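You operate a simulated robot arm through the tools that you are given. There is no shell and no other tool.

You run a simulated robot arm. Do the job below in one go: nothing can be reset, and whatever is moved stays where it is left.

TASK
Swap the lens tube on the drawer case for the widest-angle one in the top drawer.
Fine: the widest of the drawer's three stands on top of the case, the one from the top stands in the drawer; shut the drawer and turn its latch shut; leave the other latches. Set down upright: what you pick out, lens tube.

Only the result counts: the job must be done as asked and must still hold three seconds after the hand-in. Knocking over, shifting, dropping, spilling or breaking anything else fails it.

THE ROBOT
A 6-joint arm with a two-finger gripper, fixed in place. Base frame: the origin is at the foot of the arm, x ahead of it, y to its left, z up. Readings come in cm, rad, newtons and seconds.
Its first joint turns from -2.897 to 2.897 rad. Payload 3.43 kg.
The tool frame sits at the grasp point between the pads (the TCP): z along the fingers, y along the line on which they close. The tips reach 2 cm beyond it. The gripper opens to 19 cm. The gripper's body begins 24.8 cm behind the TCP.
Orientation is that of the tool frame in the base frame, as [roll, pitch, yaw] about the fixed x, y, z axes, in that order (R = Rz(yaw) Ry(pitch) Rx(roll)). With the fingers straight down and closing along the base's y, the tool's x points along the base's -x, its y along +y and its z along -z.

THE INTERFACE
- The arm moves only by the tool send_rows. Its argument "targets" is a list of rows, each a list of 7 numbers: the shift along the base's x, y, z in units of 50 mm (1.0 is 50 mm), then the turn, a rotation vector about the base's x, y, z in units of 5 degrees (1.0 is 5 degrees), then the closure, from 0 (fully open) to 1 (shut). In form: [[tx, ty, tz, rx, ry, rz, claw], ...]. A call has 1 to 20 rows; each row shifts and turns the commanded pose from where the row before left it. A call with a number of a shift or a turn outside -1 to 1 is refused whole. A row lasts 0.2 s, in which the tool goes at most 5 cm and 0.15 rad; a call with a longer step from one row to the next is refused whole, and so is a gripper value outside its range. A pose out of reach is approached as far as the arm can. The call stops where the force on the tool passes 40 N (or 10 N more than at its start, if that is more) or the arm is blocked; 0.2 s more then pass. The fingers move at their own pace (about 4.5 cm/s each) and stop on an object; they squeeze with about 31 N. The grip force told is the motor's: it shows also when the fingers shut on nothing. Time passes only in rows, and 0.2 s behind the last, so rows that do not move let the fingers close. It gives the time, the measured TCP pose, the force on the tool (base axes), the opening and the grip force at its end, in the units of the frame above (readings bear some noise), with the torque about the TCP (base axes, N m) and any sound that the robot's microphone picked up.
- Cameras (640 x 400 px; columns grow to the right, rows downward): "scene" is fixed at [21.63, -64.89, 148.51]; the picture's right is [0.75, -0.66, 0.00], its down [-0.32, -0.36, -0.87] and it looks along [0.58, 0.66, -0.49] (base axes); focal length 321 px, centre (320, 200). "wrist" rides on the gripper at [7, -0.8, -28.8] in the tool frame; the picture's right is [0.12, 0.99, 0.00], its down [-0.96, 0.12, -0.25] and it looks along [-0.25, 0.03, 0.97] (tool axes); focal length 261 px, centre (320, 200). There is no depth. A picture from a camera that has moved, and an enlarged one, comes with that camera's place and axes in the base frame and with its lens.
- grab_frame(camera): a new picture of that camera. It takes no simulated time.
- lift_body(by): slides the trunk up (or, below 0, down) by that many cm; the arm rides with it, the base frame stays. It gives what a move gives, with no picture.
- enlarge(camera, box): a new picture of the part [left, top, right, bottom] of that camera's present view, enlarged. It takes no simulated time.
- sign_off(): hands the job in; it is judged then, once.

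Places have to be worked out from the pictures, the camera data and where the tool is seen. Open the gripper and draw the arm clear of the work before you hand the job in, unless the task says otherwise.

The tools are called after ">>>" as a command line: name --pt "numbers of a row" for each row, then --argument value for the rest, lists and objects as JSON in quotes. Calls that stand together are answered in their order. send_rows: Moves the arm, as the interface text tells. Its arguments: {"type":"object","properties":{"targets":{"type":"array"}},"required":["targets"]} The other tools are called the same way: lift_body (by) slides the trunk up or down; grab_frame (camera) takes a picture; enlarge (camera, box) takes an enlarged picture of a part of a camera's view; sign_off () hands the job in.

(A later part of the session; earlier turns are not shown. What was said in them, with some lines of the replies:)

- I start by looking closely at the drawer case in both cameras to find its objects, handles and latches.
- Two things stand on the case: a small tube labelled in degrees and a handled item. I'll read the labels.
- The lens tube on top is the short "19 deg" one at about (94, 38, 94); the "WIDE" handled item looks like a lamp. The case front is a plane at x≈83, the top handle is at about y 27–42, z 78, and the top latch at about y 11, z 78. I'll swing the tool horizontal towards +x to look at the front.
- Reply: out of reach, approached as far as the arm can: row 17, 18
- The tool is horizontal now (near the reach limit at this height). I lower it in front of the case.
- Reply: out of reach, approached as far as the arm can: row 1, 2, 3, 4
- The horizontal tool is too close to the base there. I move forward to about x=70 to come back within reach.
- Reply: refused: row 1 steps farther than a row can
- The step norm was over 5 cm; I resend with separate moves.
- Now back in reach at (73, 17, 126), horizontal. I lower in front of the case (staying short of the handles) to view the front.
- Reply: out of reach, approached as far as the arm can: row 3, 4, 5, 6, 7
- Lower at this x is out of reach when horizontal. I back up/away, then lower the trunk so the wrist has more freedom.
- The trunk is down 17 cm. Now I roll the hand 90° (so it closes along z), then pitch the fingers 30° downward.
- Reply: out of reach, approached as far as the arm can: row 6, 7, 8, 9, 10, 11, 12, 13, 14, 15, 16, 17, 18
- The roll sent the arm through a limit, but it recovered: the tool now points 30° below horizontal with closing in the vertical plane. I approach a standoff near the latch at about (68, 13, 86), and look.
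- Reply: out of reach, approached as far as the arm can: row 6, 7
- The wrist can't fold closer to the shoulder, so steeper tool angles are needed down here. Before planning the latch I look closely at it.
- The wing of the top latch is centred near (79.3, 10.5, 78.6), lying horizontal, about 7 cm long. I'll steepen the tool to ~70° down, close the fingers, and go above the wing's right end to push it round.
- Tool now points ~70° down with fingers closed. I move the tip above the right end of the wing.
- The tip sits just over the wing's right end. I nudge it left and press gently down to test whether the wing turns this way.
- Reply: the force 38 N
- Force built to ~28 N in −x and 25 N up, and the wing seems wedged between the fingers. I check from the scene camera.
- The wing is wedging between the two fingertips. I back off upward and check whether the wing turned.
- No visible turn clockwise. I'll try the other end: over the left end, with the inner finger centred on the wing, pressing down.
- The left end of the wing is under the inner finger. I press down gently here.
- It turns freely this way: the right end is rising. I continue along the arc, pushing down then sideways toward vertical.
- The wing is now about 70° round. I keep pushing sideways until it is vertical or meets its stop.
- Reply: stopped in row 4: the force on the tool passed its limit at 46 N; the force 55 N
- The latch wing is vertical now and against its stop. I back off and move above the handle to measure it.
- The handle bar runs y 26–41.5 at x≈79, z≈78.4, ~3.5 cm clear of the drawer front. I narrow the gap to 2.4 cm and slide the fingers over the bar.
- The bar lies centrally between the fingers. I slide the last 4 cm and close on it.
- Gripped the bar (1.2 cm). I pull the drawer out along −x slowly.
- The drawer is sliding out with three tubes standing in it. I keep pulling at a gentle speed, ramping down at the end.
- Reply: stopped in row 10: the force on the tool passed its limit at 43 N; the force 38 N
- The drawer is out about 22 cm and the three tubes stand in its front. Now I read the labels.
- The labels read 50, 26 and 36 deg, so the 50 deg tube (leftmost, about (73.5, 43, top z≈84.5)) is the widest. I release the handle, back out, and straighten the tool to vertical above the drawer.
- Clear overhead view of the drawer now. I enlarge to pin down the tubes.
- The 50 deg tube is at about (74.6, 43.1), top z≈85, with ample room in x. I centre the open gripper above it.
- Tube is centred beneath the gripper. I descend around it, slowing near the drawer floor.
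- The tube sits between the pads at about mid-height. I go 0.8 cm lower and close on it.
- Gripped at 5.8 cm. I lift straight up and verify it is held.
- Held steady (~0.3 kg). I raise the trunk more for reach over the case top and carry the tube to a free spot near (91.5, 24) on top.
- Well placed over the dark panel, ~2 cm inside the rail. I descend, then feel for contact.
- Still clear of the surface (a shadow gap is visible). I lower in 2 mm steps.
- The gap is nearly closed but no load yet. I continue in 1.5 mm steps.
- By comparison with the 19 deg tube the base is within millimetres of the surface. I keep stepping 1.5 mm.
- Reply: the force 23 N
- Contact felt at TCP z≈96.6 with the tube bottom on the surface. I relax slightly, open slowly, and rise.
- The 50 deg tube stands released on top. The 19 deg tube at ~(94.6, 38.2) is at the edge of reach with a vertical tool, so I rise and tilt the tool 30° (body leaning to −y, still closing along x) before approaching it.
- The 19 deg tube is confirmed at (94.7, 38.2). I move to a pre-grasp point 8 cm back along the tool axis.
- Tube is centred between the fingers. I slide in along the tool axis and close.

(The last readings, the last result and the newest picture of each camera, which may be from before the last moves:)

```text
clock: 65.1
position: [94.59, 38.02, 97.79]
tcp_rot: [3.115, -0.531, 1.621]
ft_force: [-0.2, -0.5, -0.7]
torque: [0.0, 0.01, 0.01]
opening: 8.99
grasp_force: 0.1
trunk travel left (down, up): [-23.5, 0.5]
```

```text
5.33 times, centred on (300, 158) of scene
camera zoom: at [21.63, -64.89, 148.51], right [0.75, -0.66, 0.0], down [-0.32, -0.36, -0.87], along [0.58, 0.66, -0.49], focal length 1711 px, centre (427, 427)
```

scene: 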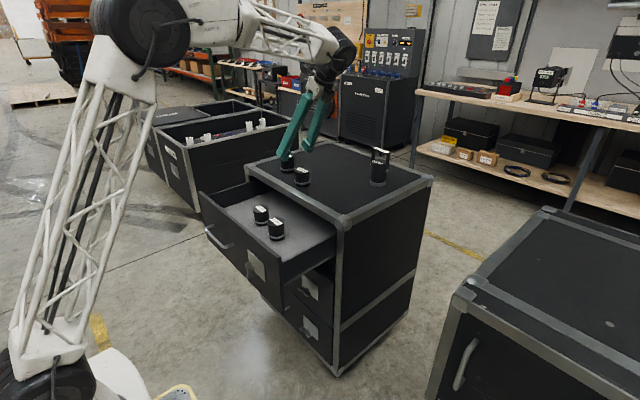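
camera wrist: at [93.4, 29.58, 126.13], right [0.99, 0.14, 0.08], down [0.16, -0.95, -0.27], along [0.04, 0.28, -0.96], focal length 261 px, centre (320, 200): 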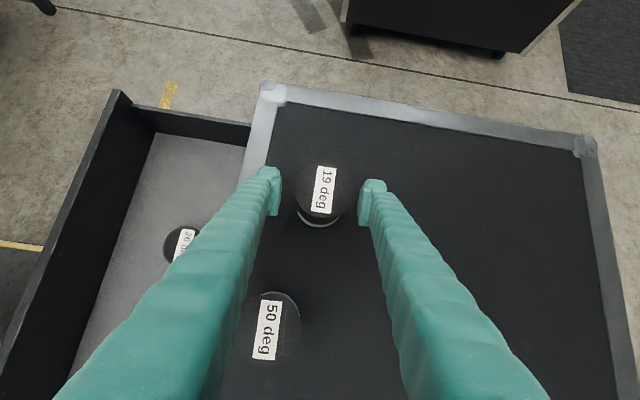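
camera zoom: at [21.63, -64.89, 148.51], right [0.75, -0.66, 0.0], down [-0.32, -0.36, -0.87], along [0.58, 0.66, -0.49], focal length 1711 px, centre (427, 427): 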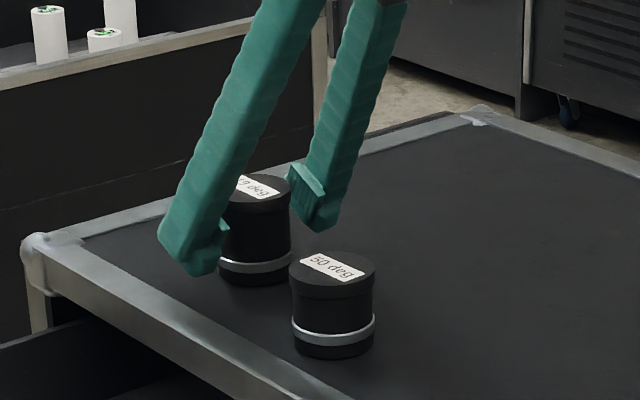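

Centred on the tube axis. I close the gripper gently.

>>> send_rows --pt "0 0 -0.05 0 0 0 0.58" --pt "0 0 0 0 0 0 0.64" --pt "0 0 0 0 0 0 0.68" --pt "0 0 0 0 0 0 0.75" --pt "0 0 0 0 0 0 1" --pt "0 0 0 0 0 0 1"

>>> enlarge --camera "scene" --box '[250, 120, 350, 195]'

```text
clock: 66.5
position: [94.56, 37.87, 97.56]
tcp_rot: [3.114, -0.531, 1.621]
ft_force: [-1.6, -0.1, 0.3]
torque: [-0.03, 0.13, 0.0]
opening: 5.82
grasp_force: 31.4
trunk travel left (down, up): [-23.5, 0.5]
```

```text
5.33 times, centred on (300, 158) of scene
camera zoom: at [21.63, -64.89, 148.51], right [0.75, -0.66, 0.0], down [-0.32, -0.36, -0.87], along [0.58, 0.66, -0.49], focal length 1711 px, centre (427, 427)
```

zoom: 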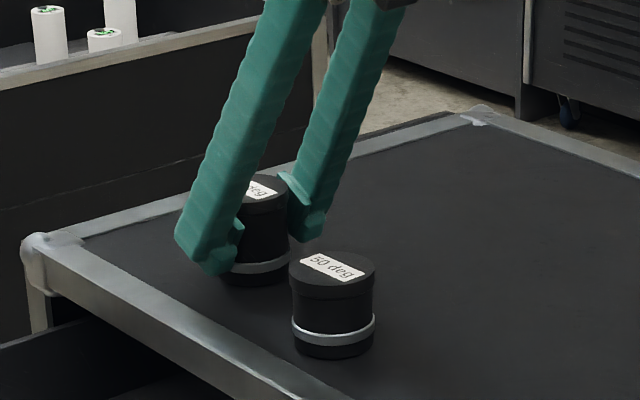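

Gripped at 5.8 cm. Keeping this tilt (so the tube stays upright), I lift, carry it over the front rail and above the vacated spot in the drawer.

>>> send_rows --pt "0 0 0.1 0 0 0 1" --pt "0 0 0.2 0 0 0 1" --pt "0 0 0.3 0 0 0 1" --pt "0 0 0.3 0 0 0 1" --pt "-0.2 0 0.1 0 0 0 1" --pt "-0.4 0.05 0 0 0 0 1" --pt "-0.5 0.1 0 0 0 0 1" --pt "-0.6 0.15 0 0 0 0 1" --pt "-0.6 0.2 0 0 0 0 1" --pt "-0.6 0.2 0 0 0 0 1" --pt "-0.5 0.2 0 0 0 0 1" --pt "-0.4 0.1 0 0 0 0 1" --pt "-0.2 0 0 0 0 0 1" --pt "0 0 0 0 0 0 1"

>>> grab_frame --camera "wrist"

>>> enlarge --camera "scene" --box '[190, 110, 350, 270]'

```text
clock: 69.5
position: [74.4, 43.04, 102.46]
tcp_rot: [3.116, -0.53, 1.62]
ft_force: [-0.1, 0.5, -2.8]
torque: [-0.01, -0.03, 0.02]
opening: 5.81
grasp_force: 31.0
trunk travel left (down, up): [-23.5, 0.5]
```

```text
taken
camera wrist: at [73.44, 34.68, 130.89], right [0.99, 0.14, 0.08], down [0.16, -0.95, -0.27], along [0.04, 0.28, -0.96], focal length 261 px, centre (320, 200)
```

wrist: 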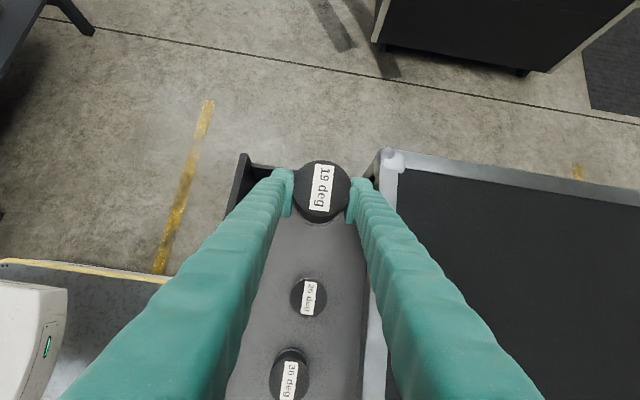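

```text
2.50 times, centred on (270, 190) of scene
camera zoom: at [21.63, -64.89, 148.51], right [0.75, -0.66, 0.0], down [-0.32, -0.36, -0.87], along [0.58, 0.66, -0.49], focal length 802 px, centre (445, 225)
```

zoom: 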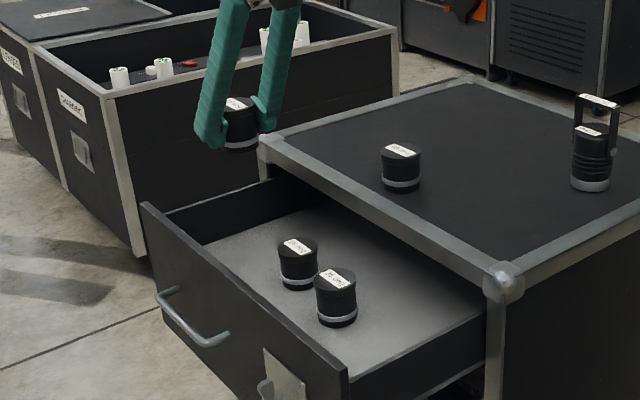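

Drawer left wall is ≥7 cm away from the spot; clear. I descend to just above the drawer floor (expected touch at TCP z≈83.0).

>>> send_rows --pt "0 0 -0.3 0 0 0 1" --pt "0 0 -0.6 0 0 0 1" --pt "0 0 -0.6 0 0 0 1" --pt "0 0 -0.6 0 0 0 1" --pt "0 0 -0.5 0 0 0 1" --pt "0 0 -0.4 0 0 0 1" --pt "0 0 -0.3 0 0 0 1" --pt "0 0 -0.15 0 0 0 1" --pt "0 0 -0.1 0 0 0 1" --pt "0 0 0 0 0 0 1"

>>> enlarge --camera "scene" --box '[210, 170, 310, 250]'

>>> grab_frame --camera "wrist"

```text
clock: 71.7
position: [74.69, 42.84, 84.91]
tcp_rot: [3.115, -0.533, 1.622]
ft_force: [-0.4, 0.3, -2.8]
torque: [0.0, -0.01, 0.0]
opening: 5.82
grasp_force: 30.7
trunk travel left (down, up): [-23.5, 0.5]
```

```text
5.00 times, centred on (260, 210) of scene
camera zoom: at [21.63, -64.89, 148.51], right [0.75, -0.66, 0.0], down [-0.32, -0.36, -0.87], along [0.58, 0.66, -0.49], focal length 1604 px, centre (620, 150)
```

zoom: 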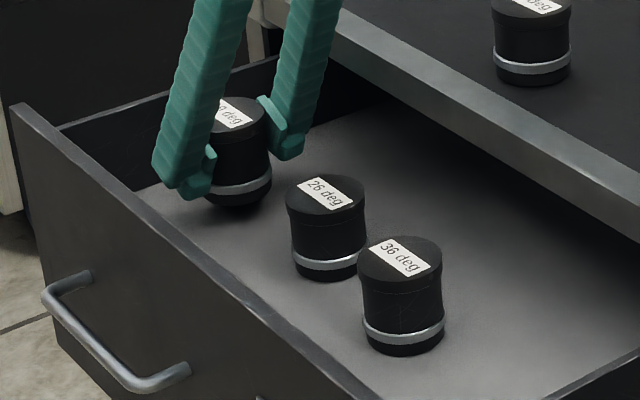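

```text
taken
camera wrist: at [73.43, 34.54, 113.2], right [0.99, 0.14, 0.08], down [0.16, -0.95, -0.27], along [0.04, 0.28, -0.96], focal length 261 px, centre (320, 200)
```

wrist: 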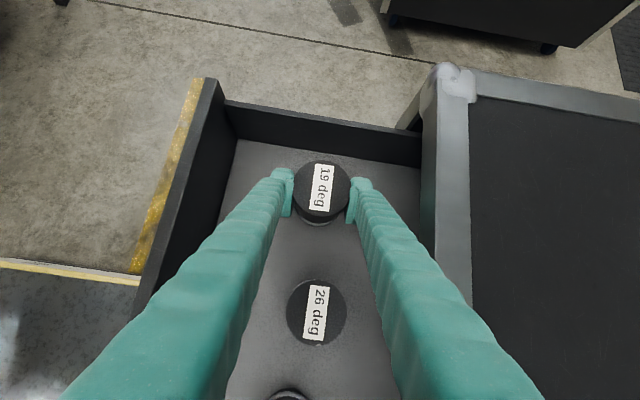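

Hovering ~2 cm above the floor. I lower in small steps to feel contact.

>>> send_rows --pt "0 0 -0.1 0 0 0 1" --pt "0 0 -0.1 0 0 0 1" --pt "0 0 -0.06 0 0 0 1" --pt "0 0 0 0 0 0 1"

>>> send_rows --pt "0 0 -0.04 0 0 0 1" --pt "0 0 0 0 0 0 1"

>>> send_rows --pt "0 0 -0.03 0 0 0 1" --pt "0 0 0 0 0 0 1"

```text
clock: 72.7
position: [74.62, 42.98, 83.47]
tcp_rot: [3.114, -0.53, 1.622]
ft_force: [1.3, -0.4, -3.1]
torque: [0.01, -0.01, 0.01]
opening: 5.79
grasp_force: 30.8
trunk travel left (down, up): [-23.5, 0.5]
```

```text
clock: 73.3
position: [74.66, 42.99, 83.35]
tcp_rot: [3.115, -0.53, 1.621]
ft_force: [-0.2, 0.1, -2.9]
torque: [0.01, 0.0, -0.01]
opening: 5.82
grasp_force: 30.9
trunk travel left (down, up): [-23.5, 0.5]
```

```text
clock: 73.9
position: [74.57, 42.99, 83.14]
tcp_rot: [3.116, -0.53, 1.62]
ft_force: [-0.1, 0.1, -2.5]
torque: [-0.04, 0.0, -0.02]
opening: 5.78
grasp_force: 31.2
trunk travel left (down, up): [-23.5, 0.5]
```

>>> send_rows --pt "0 0 -0.03 0 0 0 1" --pt "0 0 0 0 0 0 1"

>>> send_rows --pt "0 0 -0.03 0 0 0 1" --pt "0 0 0 0 0 0 1"

>>> enlarge --camera "scene" --box '[210, 170, 310, 250]'

```text
clock: 74.5
position: [74.72, 43.0, 83.03]
tcp_rot: [3.113, -0.531, 1.622]
ft_force: [-1.4, -1.9, 5.8]
torque: [-0.05, 0.3, 0.05]
opening: 5.8
grasp_force: 31.2
trunk travel left (down, up): [-23.5, 0.5]
```

```text
clock: 75.1
position: [74.63, 43.01, 83.0]
tcp_rot: [3.113, -0.534, 1.622]
ft_force: [1.1, -0.1, 20.7]
torque: [0.01, 0.63, -0.02]
opening: 5.87
grasp_force: 30.9
trunk travel left (down, up): [-23.5, 0.5]
```

```text
5.00 times, centred on (260, 210) of scene
camera zoom: at [21.63, -64.89, 148.51], right [0.75, -0.66, 0.0], down [-0.32, -0.36, -0.87], along [0.58, 0.66, -0.49], focal length 1604 px, centre (620, 150)
```

zoom: 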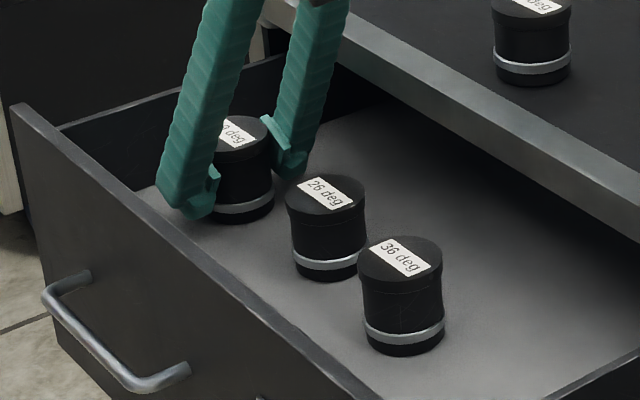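

Contact at the predicted height (z≈83.0) and the tube is upright on the drawer floor. I ease off and open gently.

>>> send_rows --pt "0 0 0.03 0 0 0 1" --pt "0 0 0 0 0 0 0.68" --pt "0 0 0 0 0 0 0.66" --pt "0 0 0 0 0 0 0.63" --pt "0 0 0 0 0 0 0.59" --pt "0 0 0 0 0 0 0.57"

>>> enlarge --camera "scene" --box '[210, 170, 310, 250]'

>>> grab_frame --camera "wrist"

```text
clock: 76.5
position: [74.73, 43.15, 83.01]
tcp_rot: [3.115, -0.53, 1.621]
ft_force: [-0.4, -0.4, -0.7]
torque: [0.0, -0.02, 0.04]
opening: 8.15
grasp_force: 0.1
trunk travel left (down, up): [-23.5, 0.5]
```

```text
5.00 times, centred on (260, 210) of scene
camera zoom: at [21.63, -64.89, 148.51], right [0.75, -0.66, 0.0], down [-0.32, -0.36, -0.87], along [0.58, 0.66, -0.49], focal length 1604 px, centre (620, 150)
```

zoom: 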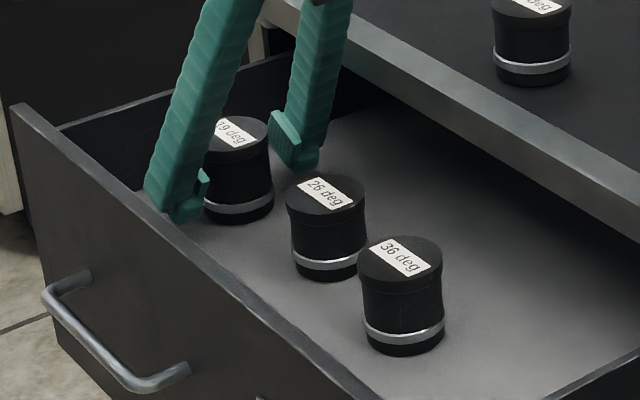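

```text
taken
camera wrist: at [73.57, 34.65, 111.28], right [0.99, 0.14, 0.08], down [0.16, -0.95, -0.27], along [0.04, 0.28, -0.96], focal length 261 px, centre (320, 200)
```

wrist: 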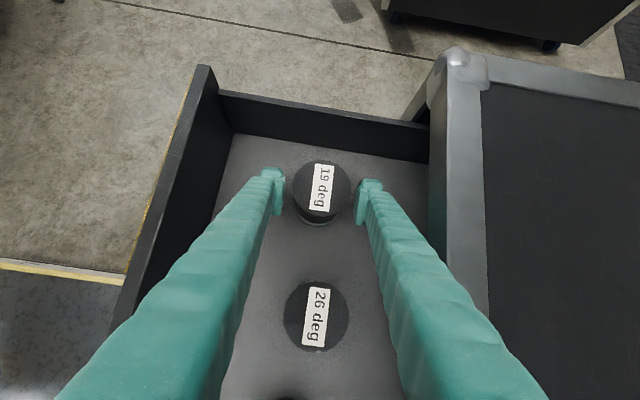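

Released cleanly; the 19 deg tube stands in the drawer. I rise straight up, then untilt and head to the front of the drawer.

>>> send_rows --pt "0 0 0.2 0 0 0 0.57" --pt "0 0 0.4 0 0 0 0.57" --pt "0 0 0.6 0 0 0 0.57" --pt "0 0 0.8 0 0 0 0.57" --pt "0 0 0.9 0 0 0 0.57" --pt "0 0 0.9 0 0 0 0.57" --pt "0 0 0.9 0 0 0 0.57" --pt "-0.4 -0.4 0 -1 0 0 0.7" --pt "-0.5 -0.5 0 -1 0 0 0.8" --pt "-0.5 -0.5 0 -1 0 0 0.9" --pt "-0.5 -0.5 0 -1 0 0 1" --pt "-0.5 -0.5 0 -1 0 0 1" --pt "-0.5 -0.5 0 -1 0 0 1" --pt "-0.6 -0.5 0 0 -1 0 1" --pt "-0.6 -0.5 0 0 -1 0 1" --pt "-0.6 -0.4 0 0 -1 0 1" --pt "-0.4 0 0 0 -1 0 1"

>>> lift_body --by -17

>>> grab_frame --camera "wrist"

>>> grab_frame --camera "scene"

```text
clock: 80.1
position: [48.96, 21.42, 106.42]
tcp_rot: [2.791, 0.009, 1.614]
ft_force: [1.6, 1.3, -0.4]
torque: [-0.13, 0.14, -0.05]
opening: 0.0
grasp_force: 31.0
trunk travel left (down, up): [-23.5, 0.5]
```

```text
clock: 82.0
position: [49.04, 21.54, 89.32]
tcp_rot: [2.791, 0.006, 1.614]
ft_force: [0.0, 0.1, -0.3]
torque: [0.05, 0.02, -0.05]
opening: 0.02
grasp_force: 31.2
trunk travel left (down, up): [-6.5, 17.5]
```

```text
taken
camera wrist: at [38.09, 28.33, 116.16], right [0.93, 0.16, 0.34], down [0.06, -0.96, 0.28], along [0.37, -0.24, -0.9], focal length 261 px, centre (320, 200)
```

wrist: 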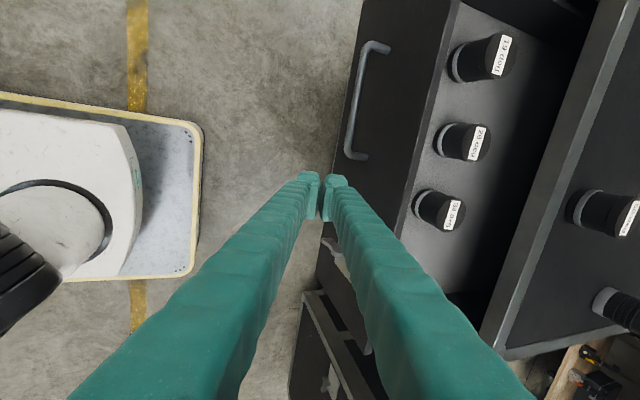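

```text
taken
```

scene: 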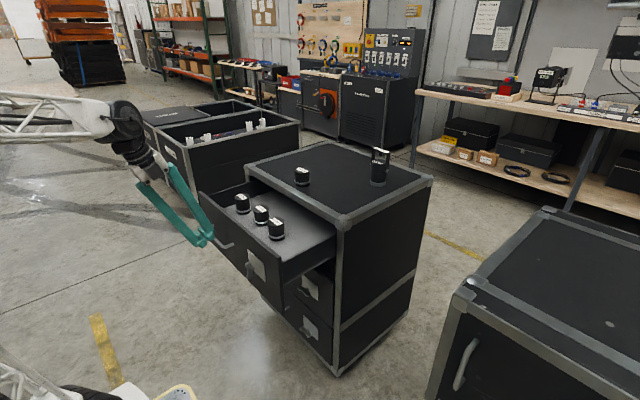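

All four tubes and the lamp are upright. I lower to z≈80 between handle and latch and approach the drawer front.

>>> send_rows --pt "0 0 -0.6 0 0 0 1" --pt "0 0 -0.6 0 0 0 1" --pt "0 0 -0.6 0 0 0 1" --pt "0.5 0 0 0 0 0 1" --pt "0.5 0 0 0 0 0 1" --pt "0 0 0 0 0 0 1"

>>> grab_frame --camera "wrist"

>>> enlarge --camera "scene" --box '[170, 150, 330, 310]'

```text
clock: 83.4
position: [54.3, 21.7, 80.39]
tcp_rot: [2.79, 0.008, 1.614]
ft_force: [-0.2, -0.5, 0.5]
torque: [-0.01, -0.06, 0.04]
opening: 0.01
grasp_force: 30.6
trunk travel left (down, up): [-6.5, 17.5]
```

```text
taken
camera wrist: at [43.34, 28.61, 107.18], right [0.93, 0.16, 0.34], down [0.06, -0.96, 0.28], along [0.37, -0.24, -0.9], focal length 261 px, centre (320, 200)
```

wrist: 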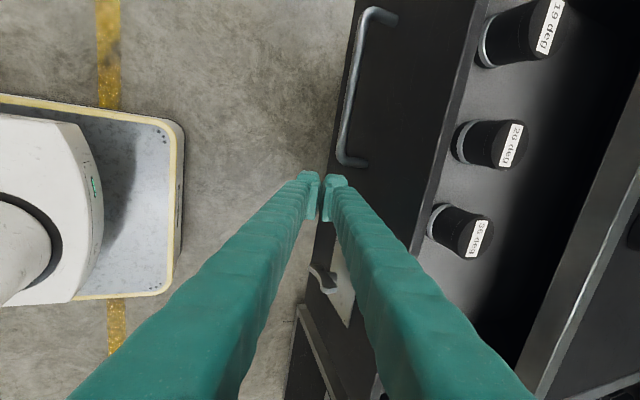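

```text
2.50 times, centred on (250, 230) of scene
camera zoom: at [21.63, -64.89, 148.51], right [0.75, -0.66, 0.0], down [-0.32, -0.36, -0.87], along [0.58, 0.66, -0.49], focal length 802 px, centre (495, 125)
```

zoom: 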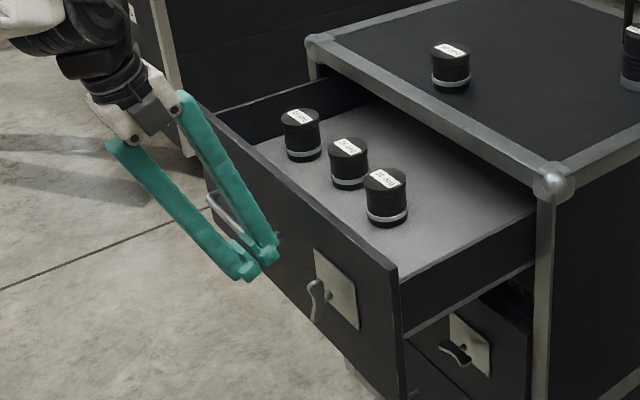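

Positioned right of the handle. I push forward gently at first to make contact.

>>> send_rows --pt "0.15 0 0 0 0 0 1" --pt "0.15 0 0 0 0 0 1" --pt "0.15 0 0 0 0 0 1" --pt "0.15 0 0 0 0 0 1" --pt "0.2 0 0 0 0 0 1" --pt "0.25 0 0 0 0 0 1" --pt "0.3 0 0 0 0 0 1"

>>> enlarge --camera "scene" --box '[170, 150, 330, 310]'

```text
clock: 85.0
position: [60.64, 21.5, 80.59]
tcp_rot: [2.791, 0.008, 1.615]
ft_force: [0.0, -1.1, 0.4]
torque: [0.0, -0.04, 0.02]
opening: 0.0
grasp_force: 30.6
trunk travel left (down, up): [-6.5, 17.5]
```

```text
2.50 times, centred on (250, 230) of scene
camera zoom: at [21.63, -64.89, 148.51], right [0.75, -0.66, 0.0], down [-0.32, -0.36, -0.87], along [0.58, 0.66, -0.49], focal length 802 px, centre (495, 125)
```

zoom: 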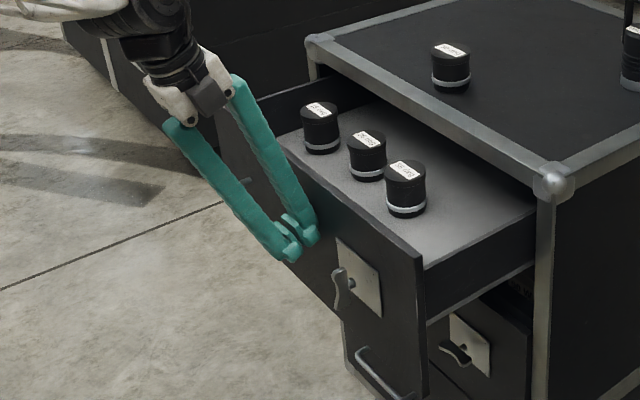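

The drawer glides in easily. I continue pushing, slowing toward the end.

>>> send_rows --pt "0.3 0 0 0 0 0 1" --pt "0.35 0 0 0 0 0 1" --pt "0.35 0 0 0 0 0 1" --pt "0.35 0 0 0 0 0 1" --pt "0.35 0 0 0 0 0 1" --pt "0.35 0 0 0 0 0 1" --pt "0.35 0 0 0 0 0 1" --pt "0.3 0 0 0 0 0 1" --pt "0.25 0 0 0 0 0 1" --pt "0.2 0 0 0 0 0 1" --pt "0.15 0 0 0 0 0 1"

>>> enlarge --camera "scene" --box '[220, 150, 380, 310]'

```text
clock: 87.4
position: [77.21, 21.46, 80.37]
tcp_rot: [2.789, 0.009, 1.615]
ft_force: [0.9, 0.1, 1.1]
torque: [0.01, -0.06, -0.04]
opening: 0.0
grasp_force: 30.9
trunk travel left (down, up): [-6.5, 17.5]
```

```text
2.50 times, centred on (300, 230) of scene
camera zoom: at [21.63, -64.89, 148.51], right [0.75, -0.66, 0.0], down [-0.32, -0.36, -0.87], along [0.58, 0.66, -0.49], focal length 802 px, centre (370, 125)
```

zoom: 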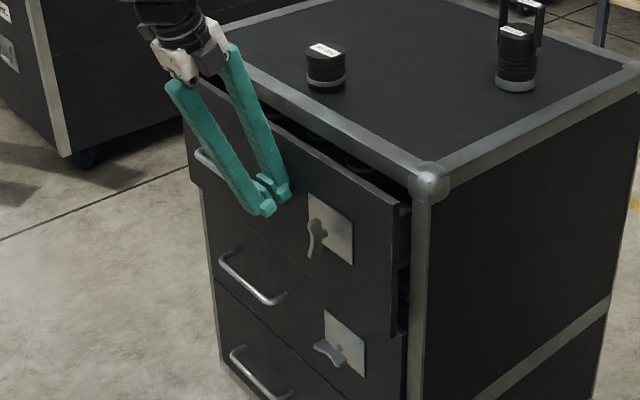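

About 2–3 cm remain. I push slowly until it seats.

>>> send_rows --pt "0.08 0 0 0 0 0 1" --pt "0.08 0 0 0 0 0 1" --pt "0.08 0 0 0 0 0 1" --pt "0.08 0 0 0 0 0 1" --pt "0.08 0 0 0 0 0 1" --pt "0.06 0 0 0 0 0 1" --pt "0.06 0 0 0 0 0 1" --pt "0.06 0 0 0 0 0 1" --pt "0.06 0 0 0 0 0 1" --pt "0.06 0 0 0 0 0 1"

>>> enlarge --camera "scene" --box '[220, 150, 380, 310]'

```text
clock: 89.0
position: [79.43, 21.45, 80.42]
tcp_rot: [2.797, 0.008, 1.613]
ft_force: [-20.5, 0.8, 10.3]
torque: [-0.17, -0.34, -0.26]
opening: 0.0
grasp_force: 31.5
trunk travel left (down, up): [-6.5, 17.5]
stopped in row 8: the force on the tool passed its limit at 45 N (the readings are from after the stop); the commanded pose is now the measured one
```

```text
2.50 times, centred on (300, 230) of scene
camera zoom: at [21.63, -64.89, 148.51], right [0.75, -0.66, 0.0], down [-0.32, -0.36, -0.87], along [0.58, 0.66, -0.49], focal length 802 px, centre (370, 125)
```

zoom: 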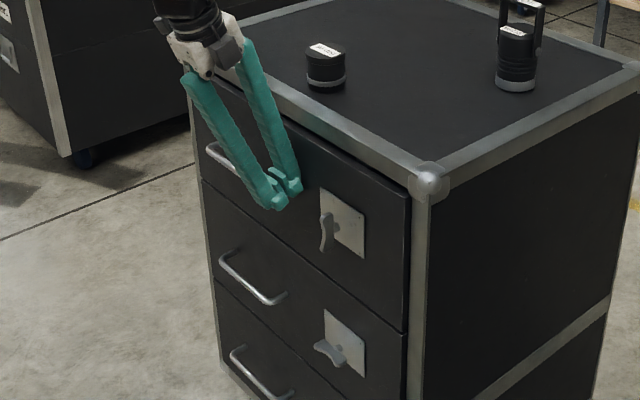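

The drawer is seated flush. Now to turn the latch back: I back off, rise, and position the closed fingers left of the wing's upper half.

>>> send_rows --pt "-0.4 0 0 0 0 0 1" --pt "0 0 0.5 0 0 0 1" --pt "0 -0.7 0.2 0 0 0 1" --pt "0 -0.68 -0.1 0 0 0 1" --pt "0 0 -0.2 0 0 0 1" --pt "0 0 0 0 0 0 1"

>>> enlarge --camera "scene" --box '[270, 195, 350, 265]'

>>> enlarge --camera "wrist" --box '[250, 130, 390, 270]'

```text
clock: 90.5
position: [77.67, 14.55, 82.47]
tcp_rot: [2.797, 0.009, 1.614]
ft_force: [-0.2, 0.5, -0.4]
torque: [0.01, -0.01, 0.01]
opening: 0.0
grasp_force: 31.3
trunk travel left (down, up): [-6.5, 17.5]
```

```text
5.71 times, centred on (310, 230) of scene
camera zoom: at [21.63, -64.89, 148.51], right [0.75, -0.66, 0.0], down [-0.32, -0.36, -0.87], along [0.58, 0.66, -0.49], focal length 1833 px, centre (377, 29)
```

zoom: 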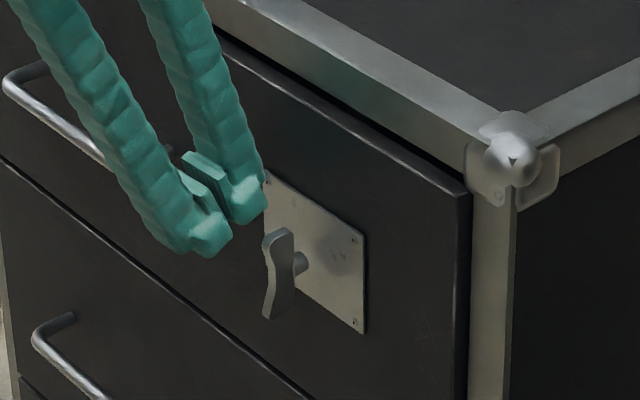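

```text
2.86 times, centred on (320, 200) of wrist
camera zoom: at [66.94, 21.48, 109.23], right [0.93, 0.16, 0.34], down [0.07, -0.96, 0.28], along [0.37, -0.24, -0.9], focal length 745 px, centre (320, 200)
```

zoom: 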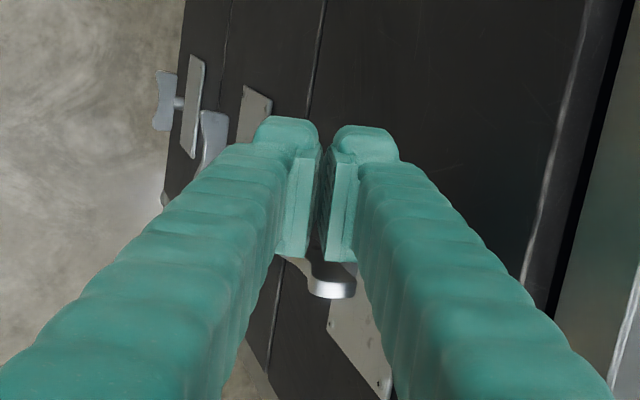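

The wing is vertical with its upper end just right of the fingertips. I lower 6 mm and push its top end to the right.

>>> send_rows --pt "0 0 -0.12 0 0 0 1" --pt "0 -0.15 0 0 0 0 1" --pt "0 -0.12 0 0 0 0 1" --pt "0 -0.1 0.01 0 0 0 1" --pt "0 -0.1 -0.01 0 0 0 1" --pt "0 -0.08 -0.03 0 0 0 1"

>>> enlarge --camera "scene" --box '[270, 195, 350, 265]'

>>> enlarge --camera "wrist" --box '[250, 130, 390, 270]'

```text
clock: 91.8
position: [77.66, 11.76, 81.69]
tcp_rot: [2.796, 0.009, 1.613]
ft_force: [-0.5, 1.2, -0.3]
torque: [-0.01, 0.03, 0.0]
opening: 0.02
grasp_force: 30.8
trunk travel left (down, up): [-6.5, 17.5]
```

```text
5.71 times, centred on (310, 230) of scene
camera zoom: at [21.63, -64.89, 148.51], right [0.75, -0.66, 0.0], down [-0.32, -0.36, -0.87], along [0.58, 0.66, -0.49], focal length 1833 px, centre (377, 29)
```

zoom: 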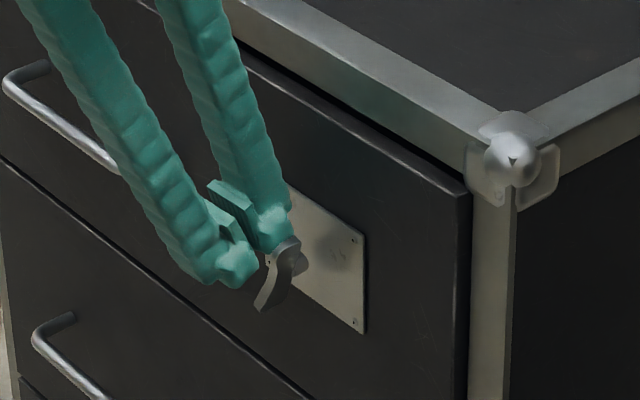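

```text
2.86 times, centred on (320, 200) of wrist
camera zoom: at [66.89, 18.77, 108.43], right [0.93, 0.16, 0.34], down [0.07, -0.96, 0.28], along [0.37, -0.24, -0.9], focal length 745 px, centre (320, 200)
```

zoom: 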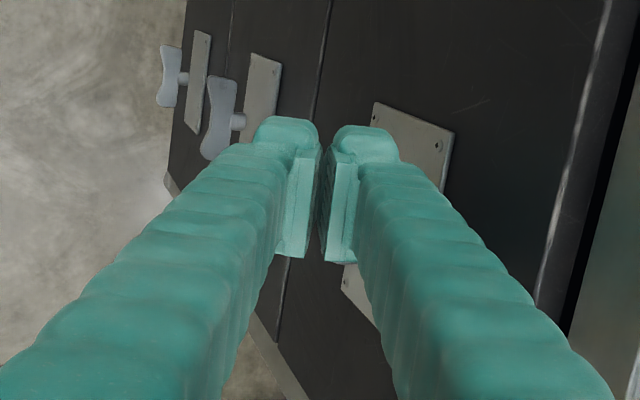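

The wing has begun rotating (~30°). I continue right and then downward along the arc.

>>> send_rows --pt "0 -0.1 -0.01 0 0 0 1" --pt "0 -0.1 -0.02 0 0 0 1" --pt "0 -0.08 -0.04 0 0 0 1" --pt "0 -0.06 -0.06 0 0 0 1"

>>> enlarge --camera "scene" --box '[270, 195, 350, 265]'

>>> enlarge --camera "wrist" --box '[250, 130, 390, 270]'

```text
clock: 92.8
position: [77.65, 10.15, 81.09]
tcp_rot: [2.796, 0.008, 1.613]
ft_force: [-0.7, -0.5, 0.8]
torque: [0.03, -0.02, 0.0]
opening: 0.0
grasp_force: 31.4
trunk travel left (down, up): [-6.5, 17.5]
```

```text
5.71 times, centred on (310, 230) of scene
camera zoom: at [21.63, -64.89, 148.51], right [0.75, -0.66, 0.0], down [-0.32, -0.36, -0.87], along [0.58, 0.66, -0.49], focal length 1833 px, centre (377, 29)
```

zoom: 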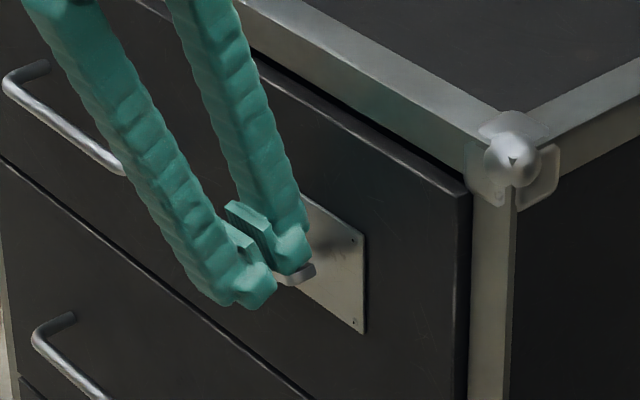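

```text
2.86 times, centred on (320, 200) of wrist
camera zoom: at [66.93, 17.07, 107.73], right [0.93, 0.16, 0.34], down [0.07, -0.96, 0.28], along [0.37, -0.24, -0.9], focal length 745 px, centre (320, 200)
```

zoom: 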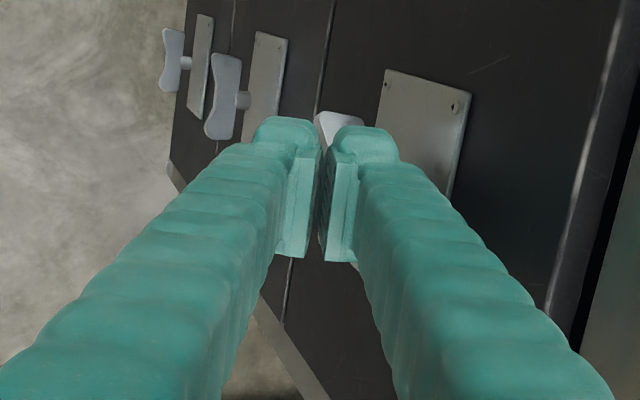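

Nearly horizontal. I shift over the wing's right half and press down to its stop.

>>> send_rows --pt "0 0 0.1 0 0 0 1" --pt "-0.04 -0.3 0 0 0 0 1" --pt "0 -0.2 0 0 0 0 1" --pt "0 0 -0.08 0 0 0 1" --pt "0 0 -0.06 0 0 0 1" --pt "0 0 -0.06 0 0 0 1" --pt "0 0 0 0 0 0 1"

>>> enlarge --camera "scene" --box '[270, 195, 350, 265]'

>>> enlarge --camera "wrist" --box '[250, 110, 390, 250]'

```text
clock: 94.5
position: [77.4, 7.43, 80.48]
tcp_rot: [2.796, 0.008, 1.613]
ft_force: [0.6, 0.1, 0.9]
torque: [0.02, -0.02, 0.01]
opening: 0.0
grasp_force: 31.0
trunk travel left (down, up): [-6.5, 17.5]
```

```text
5.71 times, centred on (310, 230) of scene
camera zoom: at [21.63, -64.89, 148.51], right [0.75, -0.66, 0.0], down [-0.32, -0.36, -0.87], along [0.58, 0.66, -0.49], focal length 1833 px, centre (377, 29)
```

zoom: 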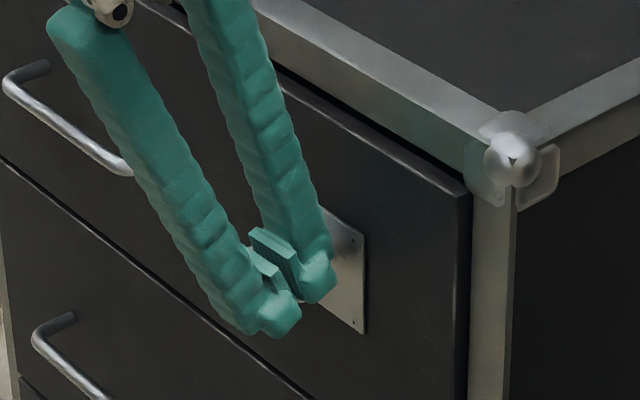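

```text
2.86 times, centred on (320, 180) of wrist
camera zoom: at [66.7, 14.38, 107.24], right [0.93, 0.16, 0.34], down [0.07, -0.96, 0.28], along [0.37, -0.24, -0.9], focal length 745 px, centre (320, 257)
```

zoom: 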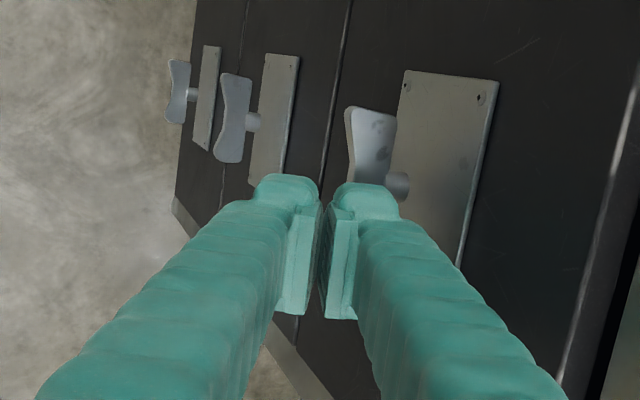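

Little load yet. I press a bit more in 2 mm steps until the force shows the stop.

>>> send_rows --pt "0 0 -0.04 0 0 0 1" --pt "0 0 -0.04 0 0 0 1" --pt "0 0 0 0 0 0 1"

>>> send_rows --pt "0 0 -0.04 0 0 0 1" --pt "0 0 0 0 0 0 1"

>>> enlarge --camera "wrist" --box '[250, 110, 390, 250]'

```text
clock: 95.2
position: [77.49, 7.45, 80.27]
tcp_rot: [2.794, 0.009, 1.613]
ft_force: [-4.2, 0.3, 20.2]
torque: [0.18, -0.19, 0.05]
opening: 0.01
grasp_force: 30.7
trunk travel left (down, up): [-6.5, 17.5]
```

```text
clock: 95.8
position: [77.77, 7.66, 80.3]
tcp_rot: [2.79, 0.006, 1.613]
ft_force: [-2.5, 0.1, 17.9]
torque: [0.17, -0.19, 0.1]
opening: 0.01
grasp_force: 31.2
trunk travel left (down, up): [-6.5, 17.5]
stopped in row 2: the force on the tool passed its limit at 42 N (the readings are from after the stop); the commanded pose is now the measured one
```

```text
2.86 times, centred on (320, 180) of wrist
camera zoom: at [66.67, 14.42, 106.92], right [0.93, 0.16, 0.34], down [0.06, -0.96, 0.28], along [0.37, -0.24, -0.9], focal length 745 px, centre (320, 257)
```

zoom: 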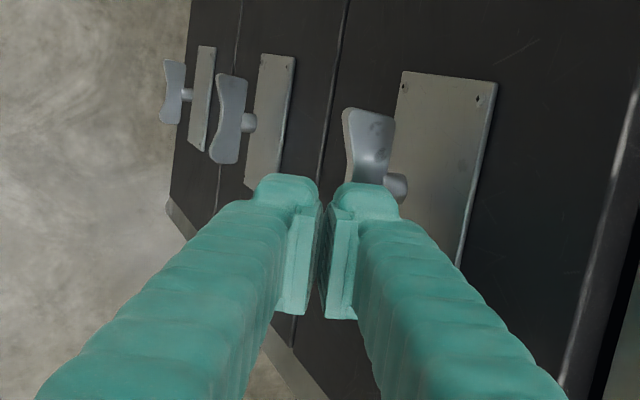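

The latch met its stop. I lift off and retreat to inspect.

>>> send_rows --pt "0 0 0.3 0 0 0 1" --pt "0 0 0.6 0 0 0 1" --pt "-0.6 0 0.6 0 0 0 1" --pt "-0.8 0 0.5 0 0 0 1" --pt "-0.8 0 0.5 0 0 0 1" --pt "-0.8 0.3 0.5 0 0 0 1" --pt "0 0.6 0.5 0 0 0 1" --pt "0 0.6 0.5 0 0 0 1" --pt "0 0 0 0 0 0 1"

>>> enlarge --camera "scene" --box '[288, 215, 328, 260]'

>>> enlarge --camera "scene" --box '[230, 130, 400, 360]'

>>> grab_frame --camera "wrist"

>>> grab_frame --camera "scene"

```text
clock: 97.8
position: [62.44, 15.19, 99.61]
tcp_rot: [2.792, 0.009, 1.613]
ft_force: [-0.3, 0.2, 0.6]
torque: [-0.03, 0.02, -0.02]
opening: 0.0
grasp_force: 31.2
trunk travel left (down, up): [-6.5, 17.5]
```

```text
8.89 times, centred on (308, 238) of scene
camera zoom: at [21.63, -64.89, 148.51], right [0.75, -0.66, 0.0], down [-0.32, -0.36, -0.87], along [0.58, 0.66, -0.49], focal length 2851 px, centre (427, -133)
```

zoom: 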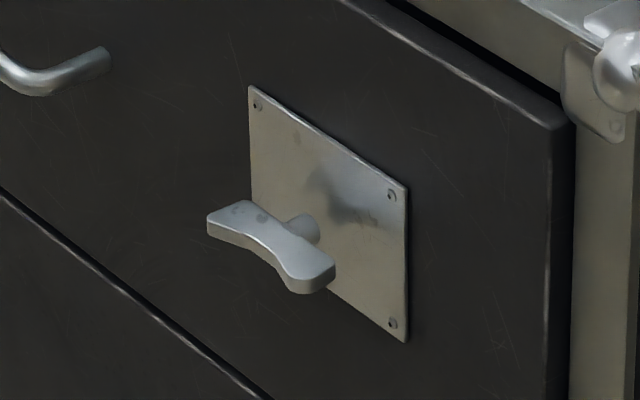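

```text
1.74 times, centred on (315, 245) of scene
camera zoom: at [21.63, -64.89, 148.51], right [0.75, -0.66, 0.0], down [-0.32, -0.36, -0.87], along [0.58, 0.66, -0.49], focal length 558 px, centre (329, 122)
```

zoom: 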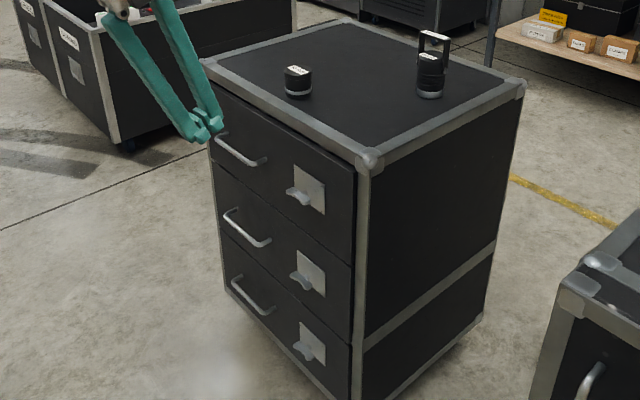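

```text
taken
camera wrist: at [51.66, 22.12, 126.38], right [0.93, 0.16, 0.34], down [0.06, -0.96, 0.28], along [0.37, -0.24, -0.9], focal length 261 px, centre (320, 200)
```

wrist: 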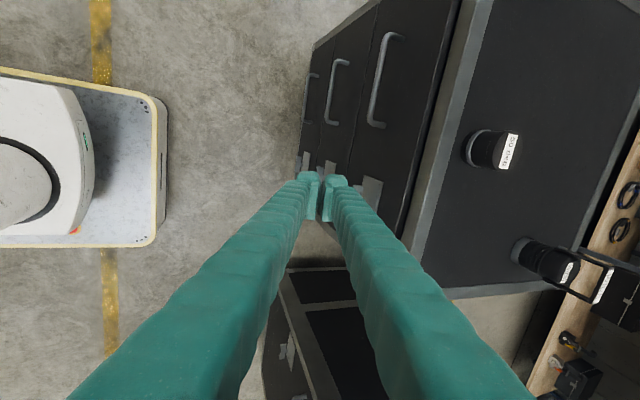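

```text
taken
```

scene: 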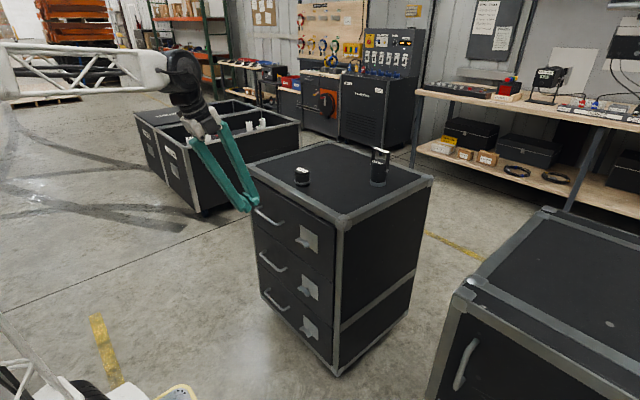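

The latch picture matches its original shut position exactly, the drawer is flush, and the 50 deg tube and the lamp stand on top. I open the gripper and draw the arm clear upward.

>>> send_rows --pt "-0.3 0 0.8 0 0 0 0.8" --pt "0 0 0.9 0 0 0 0.6" --pt "0 0 0.9 0 0 0 0.4" --pt "0 0 0.5 0 0 0 0.2" --pt "0 0 0 0 0 0 0" --pt "0 0 0 0 0 0 0" --pt "0 0 0 0 0 0 0" --pt "0 0 0 0 0 0 0"

>>> enlarge --camera "scene" --box '[230, 130, 450, 360]'

>>> enlarge --camera "scene" --box '[280, 140, 400, 200]'

```text
clock: 99.5
position: [60.96, 15.1, 115.56]
tcp_rot: [2.792, 0.01, 1.613]
ft_force: [0.2, 0.1, -0.3]
torque: [0.01, 0.02, 0.0]
opening: 15.49
grasp_force: 0.1
trunk travel left (down, up): [-6.5, 17.5]
```

```text
1.74 times, centred on (340, 245) of scene
camera zoom: at [21.63, -64.89, 148.51], right [0.75, -0.66, 0.0], down [-0.32, -0.36, -0.87], along [0.58, 0.66, -0.49], focal length 558 px, centre (285, 122)
```

zoom: 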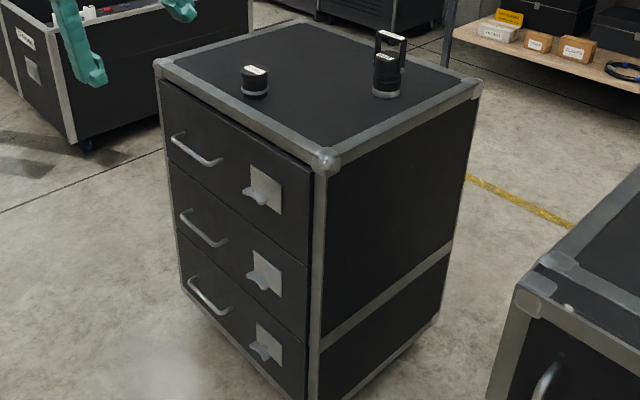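

```text
5.33 times, centred on (340, 170) of scene
camera zoom: at [21.63, -64.89, 148.51], right [0.75, -0.66, 0.0], down [-0.32, -0.36, -0.87], along [0.58, 0.66, -0.49], focal length 1711 px, centre (213, 360)
```

zoom: 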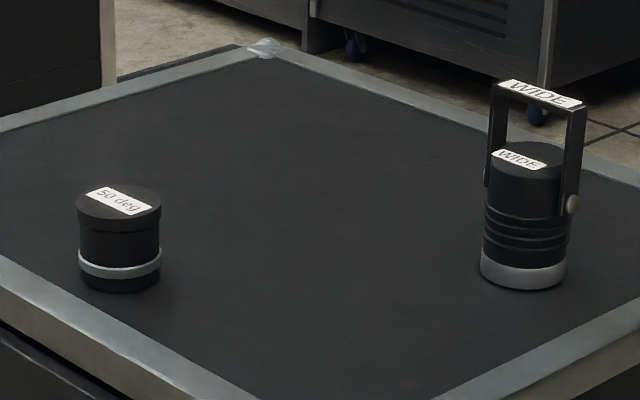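

Everything is in its final state: 50 deg tube upright on the case, 19 deg tube in the shut and latched drawer, other latches and the lamp untouched, gripper open and arm clear. I hand the job in.

>>> sign_off

```text
The job is handed in.
```

The swap is done and handed in. The 50 deg tube, the widest of the drawer's three (50, 36 and 26 deg), stands upright on top of the case. It is about 14 cm to the right of where the 19 deg tube stood.

- **19 deg tube:** it stood upright in the drawer, in the spot the 50 deg one came from. I checked that before closing; I can't see inside the drawer now that it is shut.
- **Drawer and latch:** the drawer is pushed in until it stopped and sits flush. Its latch is turned back to its stop and looks the same as at the start.
- **Everything else:** I did not touch the other two latches or the handled "WIDE" item on top. I took that item for a lamp, not a lens tube, and left it standing.

The gripper is open and the arm is clear of the case.
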